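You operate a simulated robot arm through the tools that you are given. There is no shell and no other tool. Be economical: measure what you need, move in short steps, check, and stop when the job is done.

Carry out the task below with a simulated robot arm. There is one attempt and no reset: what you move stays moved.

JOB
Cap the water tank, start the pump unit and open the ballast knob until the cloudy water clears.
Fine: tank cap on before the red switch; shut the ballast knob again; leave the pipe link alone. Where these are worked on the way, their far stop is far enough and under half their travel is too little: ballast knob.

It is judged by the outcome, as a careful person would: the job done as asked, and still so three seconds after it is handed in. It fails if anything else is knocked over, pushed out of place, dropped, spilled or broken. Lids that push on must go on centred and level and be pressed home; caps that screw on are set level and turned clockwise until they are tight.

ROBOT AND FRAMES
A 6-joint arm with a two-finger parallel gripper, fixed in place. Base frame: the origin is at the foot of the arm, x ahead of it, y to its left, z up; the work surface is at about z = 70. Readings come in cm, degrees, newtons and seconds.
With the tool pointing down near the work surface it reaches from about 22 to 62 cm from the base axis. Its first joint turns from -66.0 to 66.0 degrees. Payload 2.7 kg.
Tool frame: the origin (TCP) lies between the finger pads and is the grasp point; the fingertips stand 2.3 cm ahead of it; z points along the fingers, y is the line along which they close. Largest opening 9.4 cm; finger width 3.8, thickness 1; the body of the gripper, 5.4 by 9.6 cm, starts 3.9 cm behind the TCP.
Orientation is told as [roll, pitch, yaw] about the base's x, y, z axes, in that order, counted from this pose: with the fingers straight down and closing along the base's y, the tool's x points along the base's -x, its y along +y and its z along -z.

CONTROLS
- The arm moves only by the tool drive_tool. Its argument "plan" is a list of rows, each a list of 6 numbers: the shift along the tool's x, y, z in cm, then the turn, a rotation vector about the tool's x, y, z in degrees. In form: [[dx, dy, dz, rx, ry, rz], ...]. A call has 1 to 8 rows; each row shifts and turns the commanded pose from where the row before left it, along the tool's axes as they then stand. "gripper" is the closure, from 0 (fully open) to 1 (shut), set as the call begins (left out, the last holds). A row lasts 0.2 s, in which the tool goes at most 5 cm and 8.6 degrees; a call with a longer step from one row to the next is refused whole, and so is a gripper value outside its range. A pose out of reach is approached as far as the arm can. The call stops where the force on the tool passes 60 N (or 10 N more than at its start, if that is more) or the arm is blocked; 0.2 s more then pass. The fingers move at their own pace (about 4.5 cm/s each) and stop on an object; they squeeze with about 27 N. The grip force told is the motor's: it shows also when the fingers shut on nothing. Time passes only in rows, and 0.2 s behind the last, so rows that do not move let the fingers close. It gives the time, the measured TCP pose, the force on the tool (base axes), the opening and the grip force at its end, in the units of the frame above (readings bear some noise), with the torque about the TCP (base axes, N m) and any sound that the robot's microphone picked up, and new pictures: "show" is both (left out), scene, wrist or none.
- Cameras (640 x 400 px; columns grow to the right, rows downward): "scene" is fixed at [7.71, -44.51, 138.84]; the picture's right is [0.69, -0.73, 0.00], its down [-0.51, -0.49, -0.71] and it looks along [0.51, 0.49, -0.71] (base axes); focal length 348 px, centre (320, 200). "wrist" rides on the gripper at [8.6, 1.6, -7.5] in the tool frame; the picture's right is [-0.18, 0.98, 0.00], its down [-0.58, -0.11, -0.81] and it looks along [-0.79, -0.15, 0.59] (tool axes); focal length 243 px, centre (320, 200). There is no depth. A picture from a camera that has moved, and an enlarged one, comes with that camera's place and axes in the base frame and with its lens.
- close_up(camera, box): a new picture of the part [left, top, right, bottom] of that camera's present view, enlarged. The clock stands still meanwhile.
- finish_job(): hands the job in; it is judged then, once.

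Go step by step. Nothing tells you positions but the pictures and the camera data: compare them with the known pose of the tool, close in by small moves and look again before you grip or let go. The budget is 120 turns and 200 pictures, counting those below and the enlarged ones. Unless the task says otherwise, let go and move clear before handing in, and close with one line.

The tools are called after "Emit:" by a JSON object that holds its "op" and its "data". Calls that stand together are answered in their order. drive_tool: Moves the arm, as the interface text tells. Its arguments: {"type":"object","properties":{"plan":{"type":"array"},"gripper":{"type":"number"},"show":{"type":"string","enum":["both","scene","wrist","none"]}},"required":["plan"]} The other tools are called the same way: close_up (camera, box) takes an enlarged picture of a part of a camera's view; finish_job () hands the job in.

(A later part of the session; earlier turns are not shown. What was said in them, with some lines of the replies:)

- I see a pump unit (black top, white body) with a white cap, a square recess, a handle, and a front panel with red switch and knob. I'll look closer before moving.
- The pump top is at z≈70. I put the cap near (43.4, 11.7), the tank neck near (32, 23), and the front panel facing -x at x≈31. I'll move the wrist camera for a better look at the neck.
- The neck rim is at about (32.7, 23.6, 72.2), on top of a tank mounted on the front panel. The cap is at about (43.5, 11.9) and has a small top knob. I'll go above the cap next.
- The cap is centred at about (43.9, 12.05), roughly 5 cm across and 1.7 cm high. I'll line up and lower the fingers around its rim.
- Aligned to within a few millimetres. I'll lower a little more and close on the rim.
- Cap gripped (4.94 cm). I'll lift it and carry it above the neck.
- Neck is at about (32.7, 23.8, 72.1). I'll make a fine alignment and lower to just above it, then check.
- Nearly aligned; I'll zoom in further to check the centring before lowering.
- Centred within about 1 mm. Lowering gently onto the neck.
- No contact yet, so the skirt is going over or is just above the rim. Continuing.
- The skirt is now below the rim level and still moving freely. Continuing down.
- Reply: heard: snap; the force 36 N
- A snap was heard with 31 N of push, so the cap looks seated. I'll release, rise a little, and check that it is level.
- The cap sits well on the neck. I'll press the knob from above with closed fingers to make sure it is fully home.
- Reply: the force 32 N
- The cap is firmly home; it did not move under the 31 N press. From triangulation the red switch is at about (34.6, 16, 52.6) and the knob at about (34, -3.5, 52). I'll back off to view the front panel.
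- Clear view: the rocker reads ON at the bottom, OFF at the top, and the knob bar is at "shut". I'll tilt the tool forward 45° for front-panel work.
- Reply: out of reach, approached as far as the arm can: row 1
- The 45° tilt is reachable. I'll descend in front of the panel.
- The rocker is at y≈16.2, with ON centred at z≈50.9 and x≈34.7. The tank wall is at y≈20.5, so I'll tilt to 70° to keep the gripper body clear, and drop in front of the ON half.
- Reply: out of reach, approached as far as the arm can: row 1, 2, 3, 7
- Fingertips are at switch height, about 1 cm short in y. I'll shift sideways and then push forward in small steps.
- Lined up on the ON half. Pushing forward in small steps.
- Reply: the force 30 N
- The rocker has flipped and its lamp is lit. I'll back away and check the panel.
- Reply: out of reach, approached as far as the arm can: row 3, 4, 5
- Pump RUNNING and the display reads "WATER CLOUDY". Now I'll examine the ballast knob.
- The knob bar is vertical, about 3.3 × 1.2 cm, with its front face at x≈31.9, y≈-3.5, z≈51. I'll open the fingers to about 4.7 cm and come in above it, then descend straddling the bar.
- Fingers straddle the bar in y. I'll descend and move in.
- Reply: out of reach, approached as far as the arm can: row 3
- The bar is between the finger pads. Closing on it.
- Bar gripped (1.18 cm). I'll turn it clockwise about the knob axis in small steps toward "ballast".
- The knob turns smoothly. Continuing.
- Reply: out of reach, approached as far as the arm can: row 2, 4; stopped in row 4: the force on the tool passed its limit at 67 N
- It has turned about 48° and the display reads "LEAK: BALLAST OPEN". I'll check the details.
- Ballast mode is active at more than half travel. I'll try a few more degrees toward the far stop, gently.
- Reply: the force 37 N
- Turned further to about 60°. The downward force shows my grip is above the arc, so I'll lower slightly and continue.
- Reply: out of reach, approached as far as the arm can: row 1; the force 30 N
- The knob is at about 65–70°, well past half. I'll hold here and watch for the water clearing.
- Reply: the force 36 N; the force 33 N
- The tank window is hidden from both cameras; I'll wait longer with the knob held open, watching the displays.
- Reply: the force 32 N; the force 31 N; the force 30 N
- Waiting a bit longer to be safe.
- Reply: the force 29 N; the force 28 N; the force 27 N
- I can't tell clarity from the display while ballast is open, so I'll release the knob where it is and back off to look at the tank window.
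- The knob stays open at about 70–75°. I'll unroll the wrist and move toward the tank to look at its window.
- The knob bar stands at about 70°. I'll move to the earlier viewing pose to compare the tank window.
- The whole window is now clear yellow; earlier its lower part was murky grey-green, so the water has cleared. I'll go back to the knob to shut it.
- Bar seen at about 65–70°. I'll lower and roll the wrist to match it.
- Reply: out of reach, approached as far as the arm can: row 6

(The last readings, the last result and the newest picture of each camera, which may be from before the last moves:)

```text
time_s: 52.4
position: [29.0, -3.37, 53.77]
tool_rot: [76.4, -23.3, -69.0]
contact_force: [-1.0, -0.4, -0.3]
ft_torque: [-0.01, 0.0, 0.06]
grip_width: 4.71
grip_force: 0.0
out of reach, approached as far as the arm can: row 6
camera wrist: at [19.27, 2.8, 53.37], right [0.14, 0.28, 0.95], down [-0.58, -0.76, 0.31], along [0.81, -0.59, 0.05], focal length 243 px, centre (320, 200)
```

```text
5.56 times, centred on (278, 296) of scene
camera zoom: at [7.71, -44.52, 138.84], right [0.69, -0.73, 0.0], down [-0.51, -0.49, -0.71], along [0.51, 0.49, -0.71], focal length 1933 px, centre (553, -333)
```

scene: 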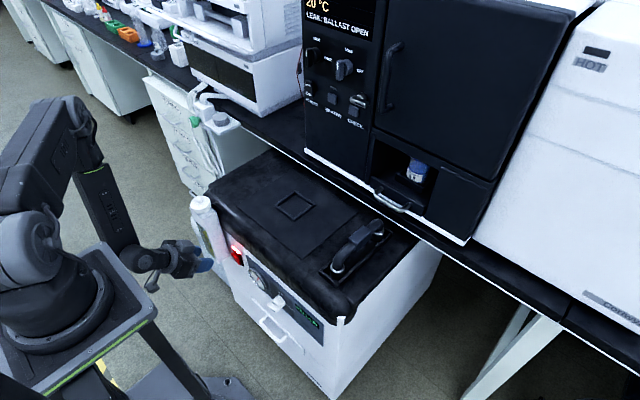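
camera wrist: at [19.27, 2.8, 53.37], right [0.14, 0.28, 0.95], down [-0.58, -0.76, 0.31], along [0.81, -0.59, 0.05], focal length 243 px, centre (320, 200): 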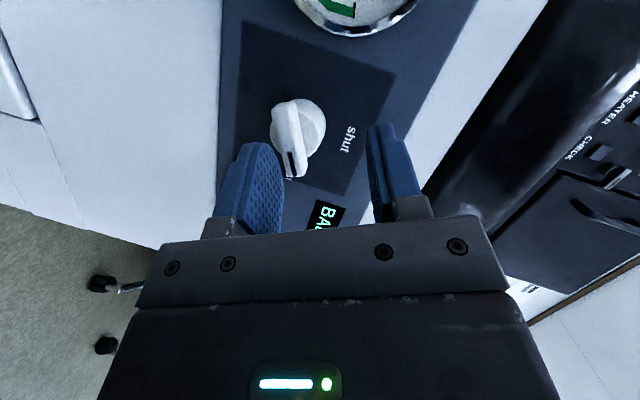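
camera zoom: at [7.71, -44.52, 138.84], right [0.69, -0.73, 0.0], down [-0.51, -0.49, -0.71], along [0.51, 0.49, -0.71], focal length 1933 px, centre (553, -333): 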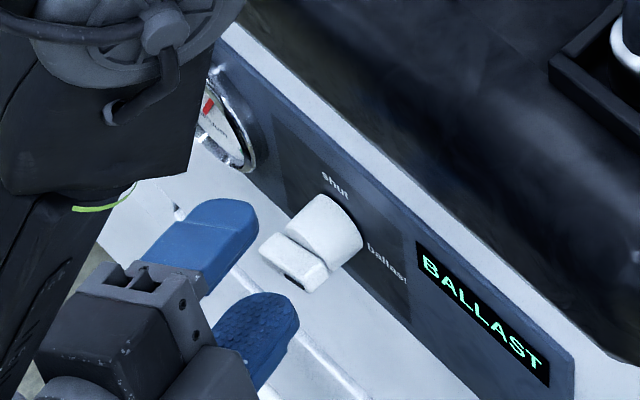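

Orientation matches the bar. I'll shift to the grip line and look.

Emit:
{"op": "drive_tool", "data": {"plan": [[-0.45, -0.9, -0.15, 0, 0, 0], [-0.4, -0.9, -0.15, 0, 0, 0], [0, -0.2, 0, 0, 0, 0]], "show": "wrist"}}

Emit:
{"op": "close_up", "data": {"camera": "scene", "box": [230, 260, 326, 332]}}

```text
time_s: 53.2
position: [29.22, -5.32, 53.31]
tool_rot: [76.3, -23.4, -68.9]
contact_force: [-0.1, -0.4, -0.1]
ft_torque: [0.0, -0.03, 0.02]
grip_width: 4.68
grip_force: 0.1
out of reach, approached as far as the arm can: row 2
camera wrist: at [19.37, 0.87, 52.75], right [0.14, 0.28, 0.95], down [-0.58, -0.76, 0.31], along [0.81, -0.59, 0.05], focal length 243 px, centre (320, 200)
```

wrist: 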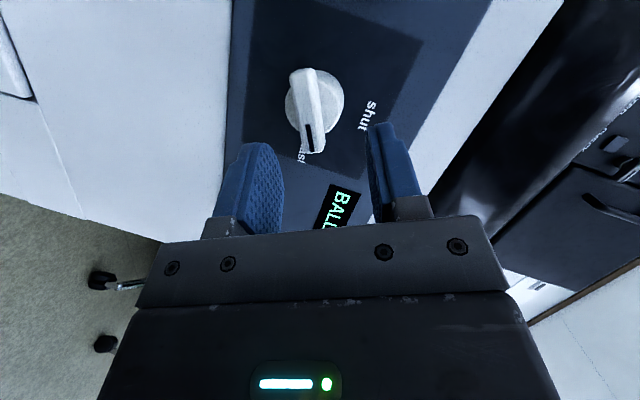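

```text
5.56 times, centred on (278, 296) of scene
camera zoom: at [7.71, -44.52, 138.84], right [0.69, -0.73, 0.0], down [-0.51, -0.49, -0.71], along [0.51, 0.49, -0.71], focal length 1933 px, centre (553, -333)
```

zoom: 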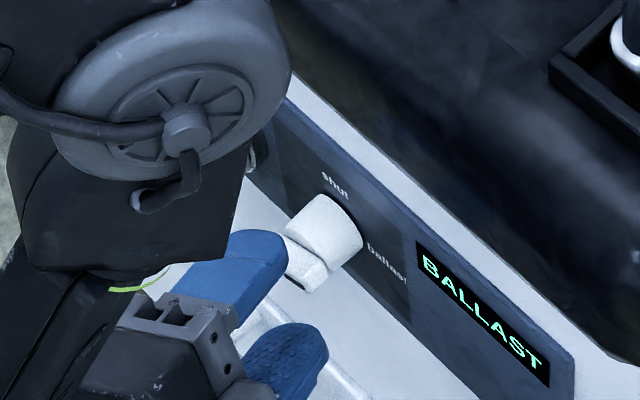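

Slightly far out along the bar. I'll move in to the grip position.

Emit:
{"op": "drive_tool", "data": {"plan": [[0.25, -0.15, 0.65, 0, 0, 0], [0.25, -0.15, 0.65, 0, 0, 0]], "show": "wrist"}}

Emit:
{"op": "close_up", "data": {"camera": "scene", "box": [230, 260, 326, 332]}}

```text
time_s: 53.8
position: [30.35, -4.78, 52.92]
tool_rot: [76.2, -23.4, -68.9]
contact_force: [-0.3, 0.2, -0.6]
ft_torque: [0.01, 0.0, 0.0]
grip_width: 4.68
grip_force: 0.0
out of reach, approached as far as the arm can: row 1, 2
camera wrist: at [20.47, 1.32, 52.57], right [0.14, 0.28, 0.95], down [-0.58, -0.76, 0.31], along [0.81, -0.59, 0.05], focal length 243 px, centre (320, 200)
```

wrist: 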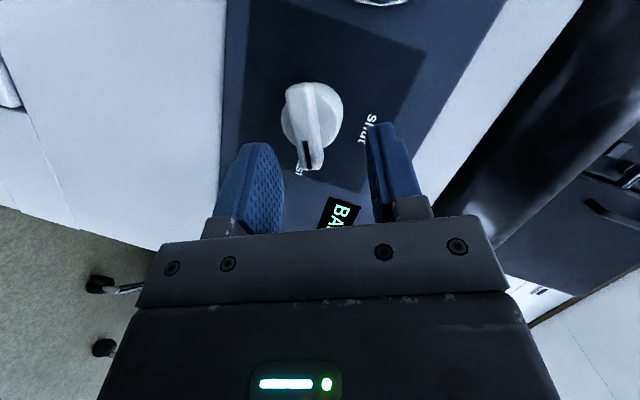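

```text
5.56 times, centred on (278, 296) of scene
camera zoom: at [7.71, -44.52, 138.84], right [0.69, -0.73, 0.0], down [-0.51, -0.49, -0.71], along [0.51, 0.49, -0.71], focal length 1933 px, centre (553, -333)
```

zoom: 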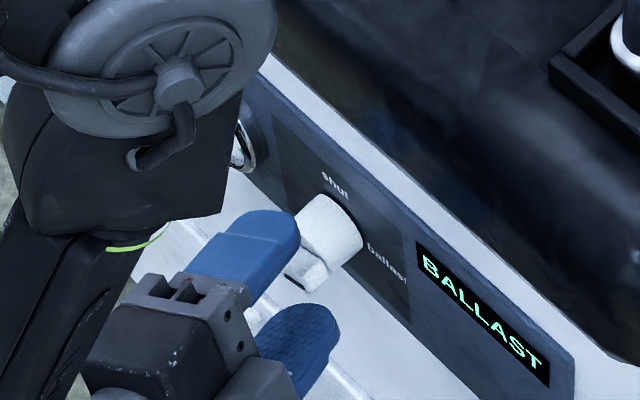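

The bar lies between the pads, nearer the lower finger. Closing will only nudge it toward "shut".

Emit:
{"op": "drive_tool", "data": {"plan": [[0, 0, 0, 0, 0, 0], [0, 0, 0, 0, 0, 0], [0, 0, 0, 0, 0, 0]], "gripper": 1, "show": "wrist"}}

```text
time_s: 54.6
position: [30.14, -5.1, 52.71]
tool_rot: [75.3, -23.6, -68.9]
contact_force: [15.5, -18.6, -53.4]
ft_torque: [-1.03, 0.46, -0.77]
grip_width: 1.53
grip_force: 27.3
camera wrist: at [20.45, 1.2, 52.35], right [0.16, 0.29, 0.95], down [-0.58, -0.75, 0.32], along [0.8, -0.59, 0.05], focal length 243 px, centre (320, 200)
```

wrist: 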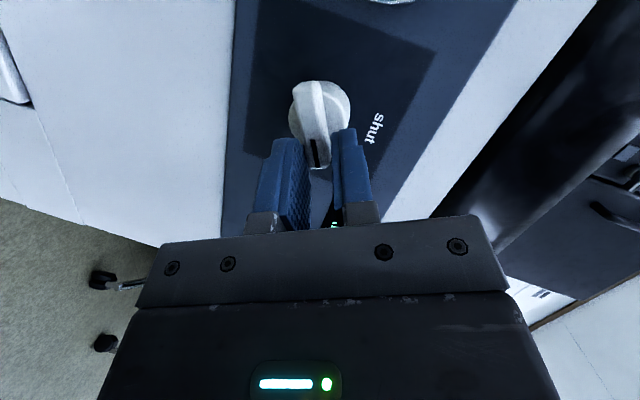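

Gripped. Now turning back counter-clockwise toward shut.

Emit:
{"op": "drive_tool", "data": {"plan": [[0.1, -0.1, 0, 0, 0, -6], [0.1, 0.05, 0, 0, 0, -6], [0, 0.1, 0, 2.87, 0, -7.9], [0, 0.1, 0, 2.87, 0, -7.9]], "show": "wrist"}}

```text
time_s: 55.6
position: [30.1, -4.57, 53.26]
tool_rot: [63.8, -50.0, -58.2]
contact_force: [-15.7, -20.6, 6.4]
ft_torque: [-0.24, -1.07, -0.76]
grip_width: 1.18
grip_force: 44.6
camera wrist: at [20.15, 0.09, 49.47], right [0.08, 0.7, 0.71], down [-0.56, -0.56, 0.61], along [0.82, -0.45, 0.35], focal length 243 px, centre (320, 200)
```

wrist: 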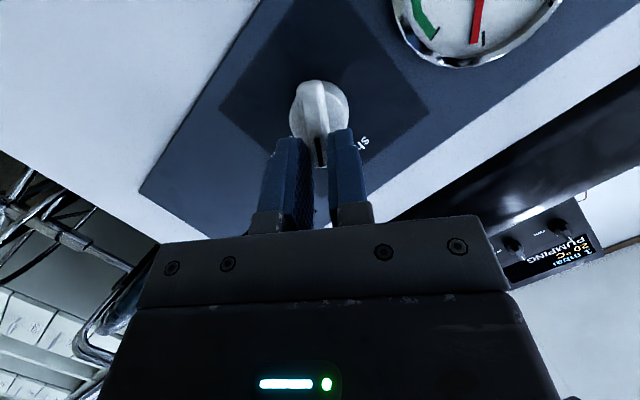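

The display now reads "PUMPING", so the water is clear. About 35° remain to shut.

Emit:
{"op": "drive_tool", "data": {"plan": [[0, 0.1, 0, 2.87, 0, -7.9], [0, 0.12, 0, 2.87, 0, -7.9], [0, 0.14, 0, 2.87, 0, -7.9]], "show": "wrist"}}

```text
time_s: 56.4
position: [30.19, -3.76, 53.32]
tool_rot: [28.0, -67.5, -25.9]
contact_force: [-25.6, 39.6, 38.5]
ft_torque: [0.78, -0.43, 0.63]
grip_width: 1.17
grip_force: 45.4
camera wrist: at [20.2, -1.28, 48.04], right [0.06, 0.94, 0.35], down [-0.56, -0.26, 0.79], along [0.83, -0.24, 0.51], focal length 243 px, centre (320, 200)
```

wrist: 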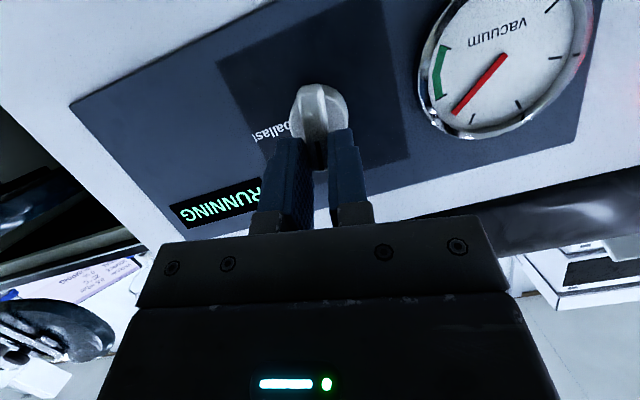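

Pump display RUNNING again; about 10° remain. I'll relieve the side load and finish the turn to the stop.

Emit:
{"op": "drive_tool", "data": {"plan": [[-0.15, 0.25, 0, 0, 0, 0], [0, 0.1, 0, 2.0, 0, -5.5], [0, 0.1, 0, 1.6, 0, -4.5]], "show": "wrist"}}

Emit:
{"op": "close_up", "data": {"camera": "wrist", "box": [220, 40, 420, 220]}}

```text
time_s: 57.2
position: [30.27, -3.49, 53.28]
tool_rot: [-0.5, -69.4, 0.6]
contact_force: [-17.8, 39.8, 5.3]
ft_torque: [0.95, -0.33, 0.56]
grip_width: 1.17
grip_force: 45.4
camera wrist: at [20.18, -1.93, 47.78], right [0.06, 0.98, 0.17], down [-0.55, -0.11, 0.83], along [0.83, -0.14, 0.53], focal length 243 px, centre (320, 200)
```

wrist: 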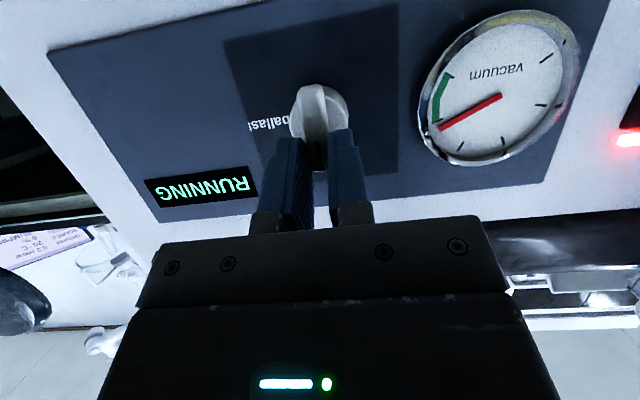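

```text
2.22 times, centred on (320, 130) of wrist
camera zoom: at [20.18, -1.93, 47.78], right [0.06, 0.98, 0.17], down [-0.55, -0.11, 0.83], along [0.83, -0.14, 0.53], focal length 539 px, centre (320, 356)
```

zoom: 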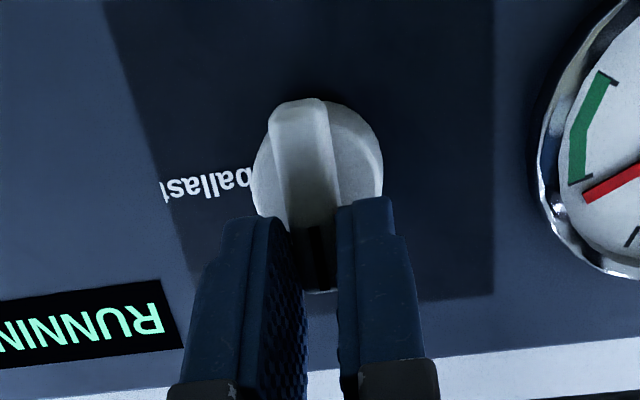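

The bar is back upright at shut. I'll ease the side load toward the shut stop, then release.

Emit:
{"op": "drive_tool", "data": {"plan": [[0, 0.15, 0, 0, 0, 0], [0, 0.15, 0, 0, 0, 0]], "show": "none"}}

Emit:
{"op": "drive_tool", "data": {"plan": [[0, 0, 0, 0, 0, 0], [0, 0, 0, 0, 0, 0], [-1.5, 0, -0.5, 0, 0, 0], [-2.5, 0, -0.9, 0, 0, 0], [-1.5, 1.5, -0.5, 0, 0, 0]], "gripper": 0.5, "show": "both"}}

Emit:
{"op": "close_up", "data": {"camera": "wrist", "box": [200, 0, 440, 150]}}

Emit:
{"op": "close_up", "data": {"camera": "scene", "box": [240, 270, 330, 330]}}

```text
time_s: 57.8
position: [30.29, -3.51, 53.28]
tool_rot: [-1.2, -69.4, 0.8]
contact_force: [-8.8, 17.6, -3.3]
ft_torque: [0.71, 1.49, 0.46]
grip_width: 1.21
grip_force: 44.4
```

```text
time_s: 59.0
position: [30.55, -1.94, 59.32]
tool_rot: [-1.5, -69.5, 0.9]
contact_force: [-0.1, 0.1, -0.5]
ft_torque: [0.02, 0.0, -0.03]
grip_width: 4.69
grip_force: 0.1
camera wrist: at [20.53, -0.33, 53.72], right [0.07, 0.98, 0.16], down [-0.55, -0.1, 0.83], along [0.83, -0.15, 0.54], focal length 243 px, centre (320, 200)
```

scene: 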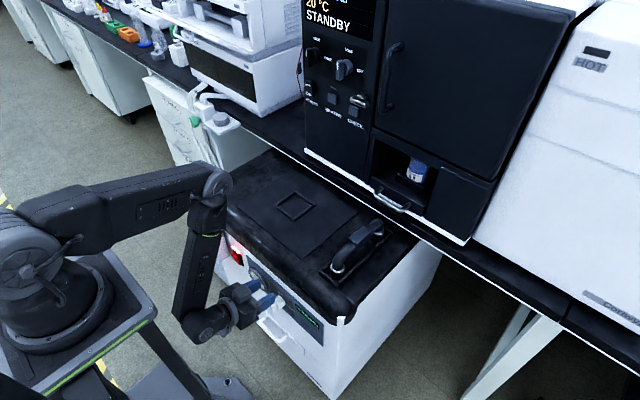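
wrist: 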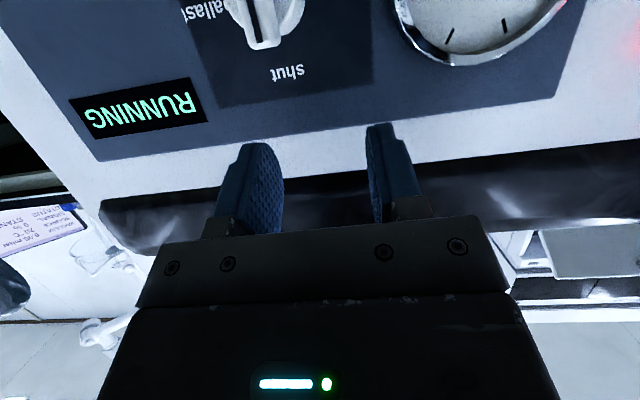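

```text
2.67 times, centred on (320, 75) of wrist
camera zoom: at [20.53, -0.33, 53.72], right [0.07, 0.98, 0.16], down [-0.55, -0.1, 0.83], along [0.83, -0.15, 0.54], focal length 647 px, centre (320, 533)
```

zoom: 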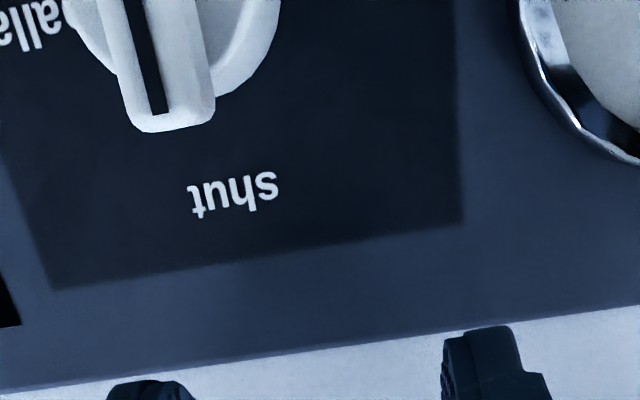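

```text
6.67 times, centred on (285, 300) of scene
camera zoom: at [7.71, -44.52, 138.84], right [0.69, -0.73, 0.0], down [-0.51, -0.49, -0.71], along [0.51, 0.49, -0.71], focal length 2319 px, centre (553, -467)
```

zoom: 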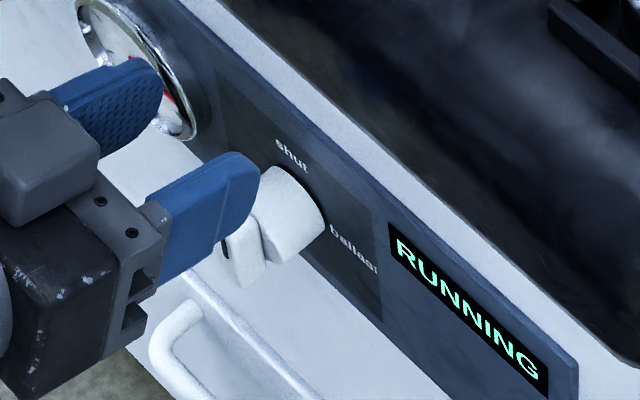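

The knob is upright at "shut", the pump shows RUNNING and the main display STANDBY. I'll move clear and do a final check.

Emit:
{"op": "drive_tool", "data": {"plan": [[-0.5, 1, -1.5, 0, 7.5, 0], [-0.5, 1, -2, 0, 7.5, 0], [-0.5, 1, -2, 0, 7.5, 0], [-1.5, 1, -3, 0, 0, 0], [-1.5, 1, -3, 0, 0, 0], [-2, 1, -3, 0, 0, 0], [-2.5, 1, -2.5, 0, 7.5, 0], [-2.5, 1, -2.5, 0, 7.5, 0]], "show": "both"}}

Emit:
{"op": "close_up", "data": {"camera": "scene", "box": [180, 180, 340, 330]}}

Emit:
{"op": "close_up", "data": {"camera": "scene", "box": [300, 0, 390, 50]}}

```text
time_s: 60.8
position: [24.93, 7.99, 77.92]
tool_rot: [-0.7, -31.9, 0.0]
contact_force: [-0.2, 0.1, 0.7]
ft_torque: [0.02, -0.03, 0.0]
grip_width: 4.69
grip_force: 0.0
out of reach, approached as far as the arm can: row 7, 8
camera wrist: at [13.6, 9.67, 79.54], right [0.17, 0.98, 0.09], down [0.07, -0.1, 0.99], along [0.98, -0.16, -0.08], focal length 243 px, centre (320, 200)
```

scene: 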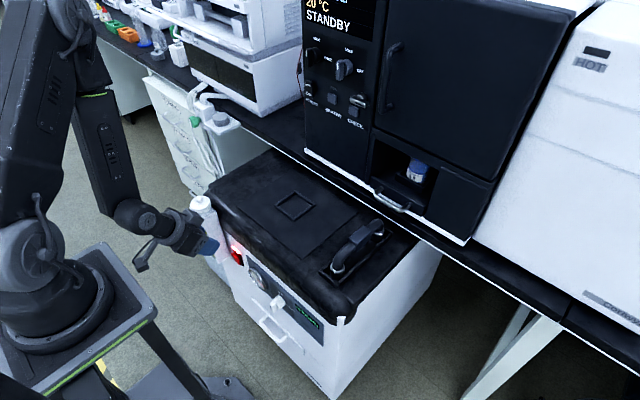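
wrist: 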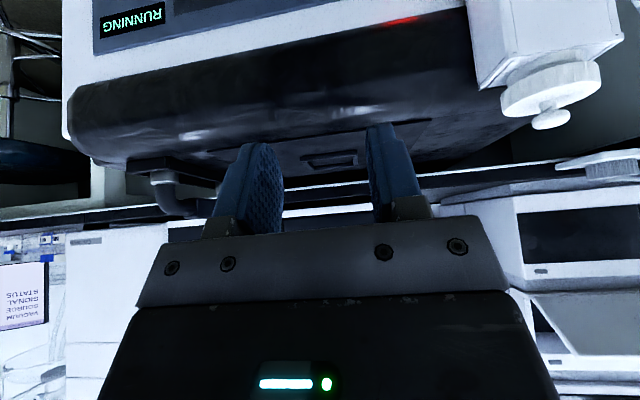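

```text
2.67 times, centred on (260, 255) of scene
camera zoom: at [7.71, -44.51, 138.84], right [0.69, -0.73, 0.0], down [-0.51, -0.49, -0.71], along [0.51, 0.49, -0.71], focal length 928 px, centre (480, 53)
```

zoom: 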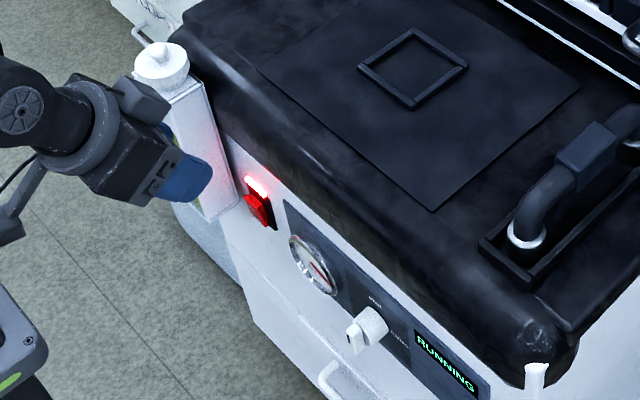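

```text
7.11 times, centred on (345, 25) of scene
camera zoom: at [7.71, -44.51, 138.84], right [0.69, -0.73, 0.0], down [-0.51, -0.49, -0.71], along [0.51, 0.49, -0.71], focal length 2474 px, centre (142, 1444)
```

zoom: 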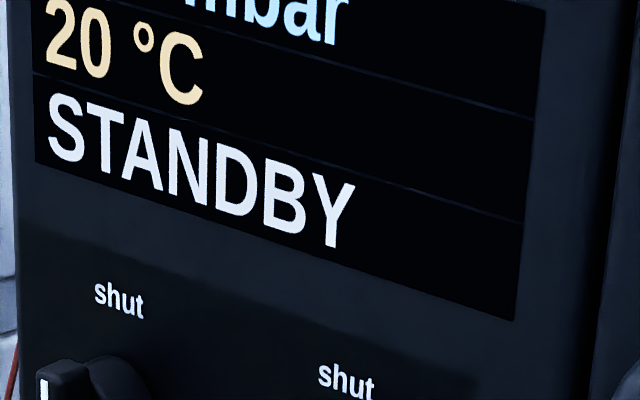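

The cap is on and level, the pump shows RUNNING, the water-cloudy warning is gone, the knob is shut, the pipe link was not touched, and the arm is clear. Handing in.

Emit:
{"op": "finish_job", "data": {}}

```text
The job is handed in.
```

The tank is capped, the pump is running, the water has cleared and the ballast knob is shut again. I opened the knob to about 70°, which I take to be over half its travel but short of the far stop.
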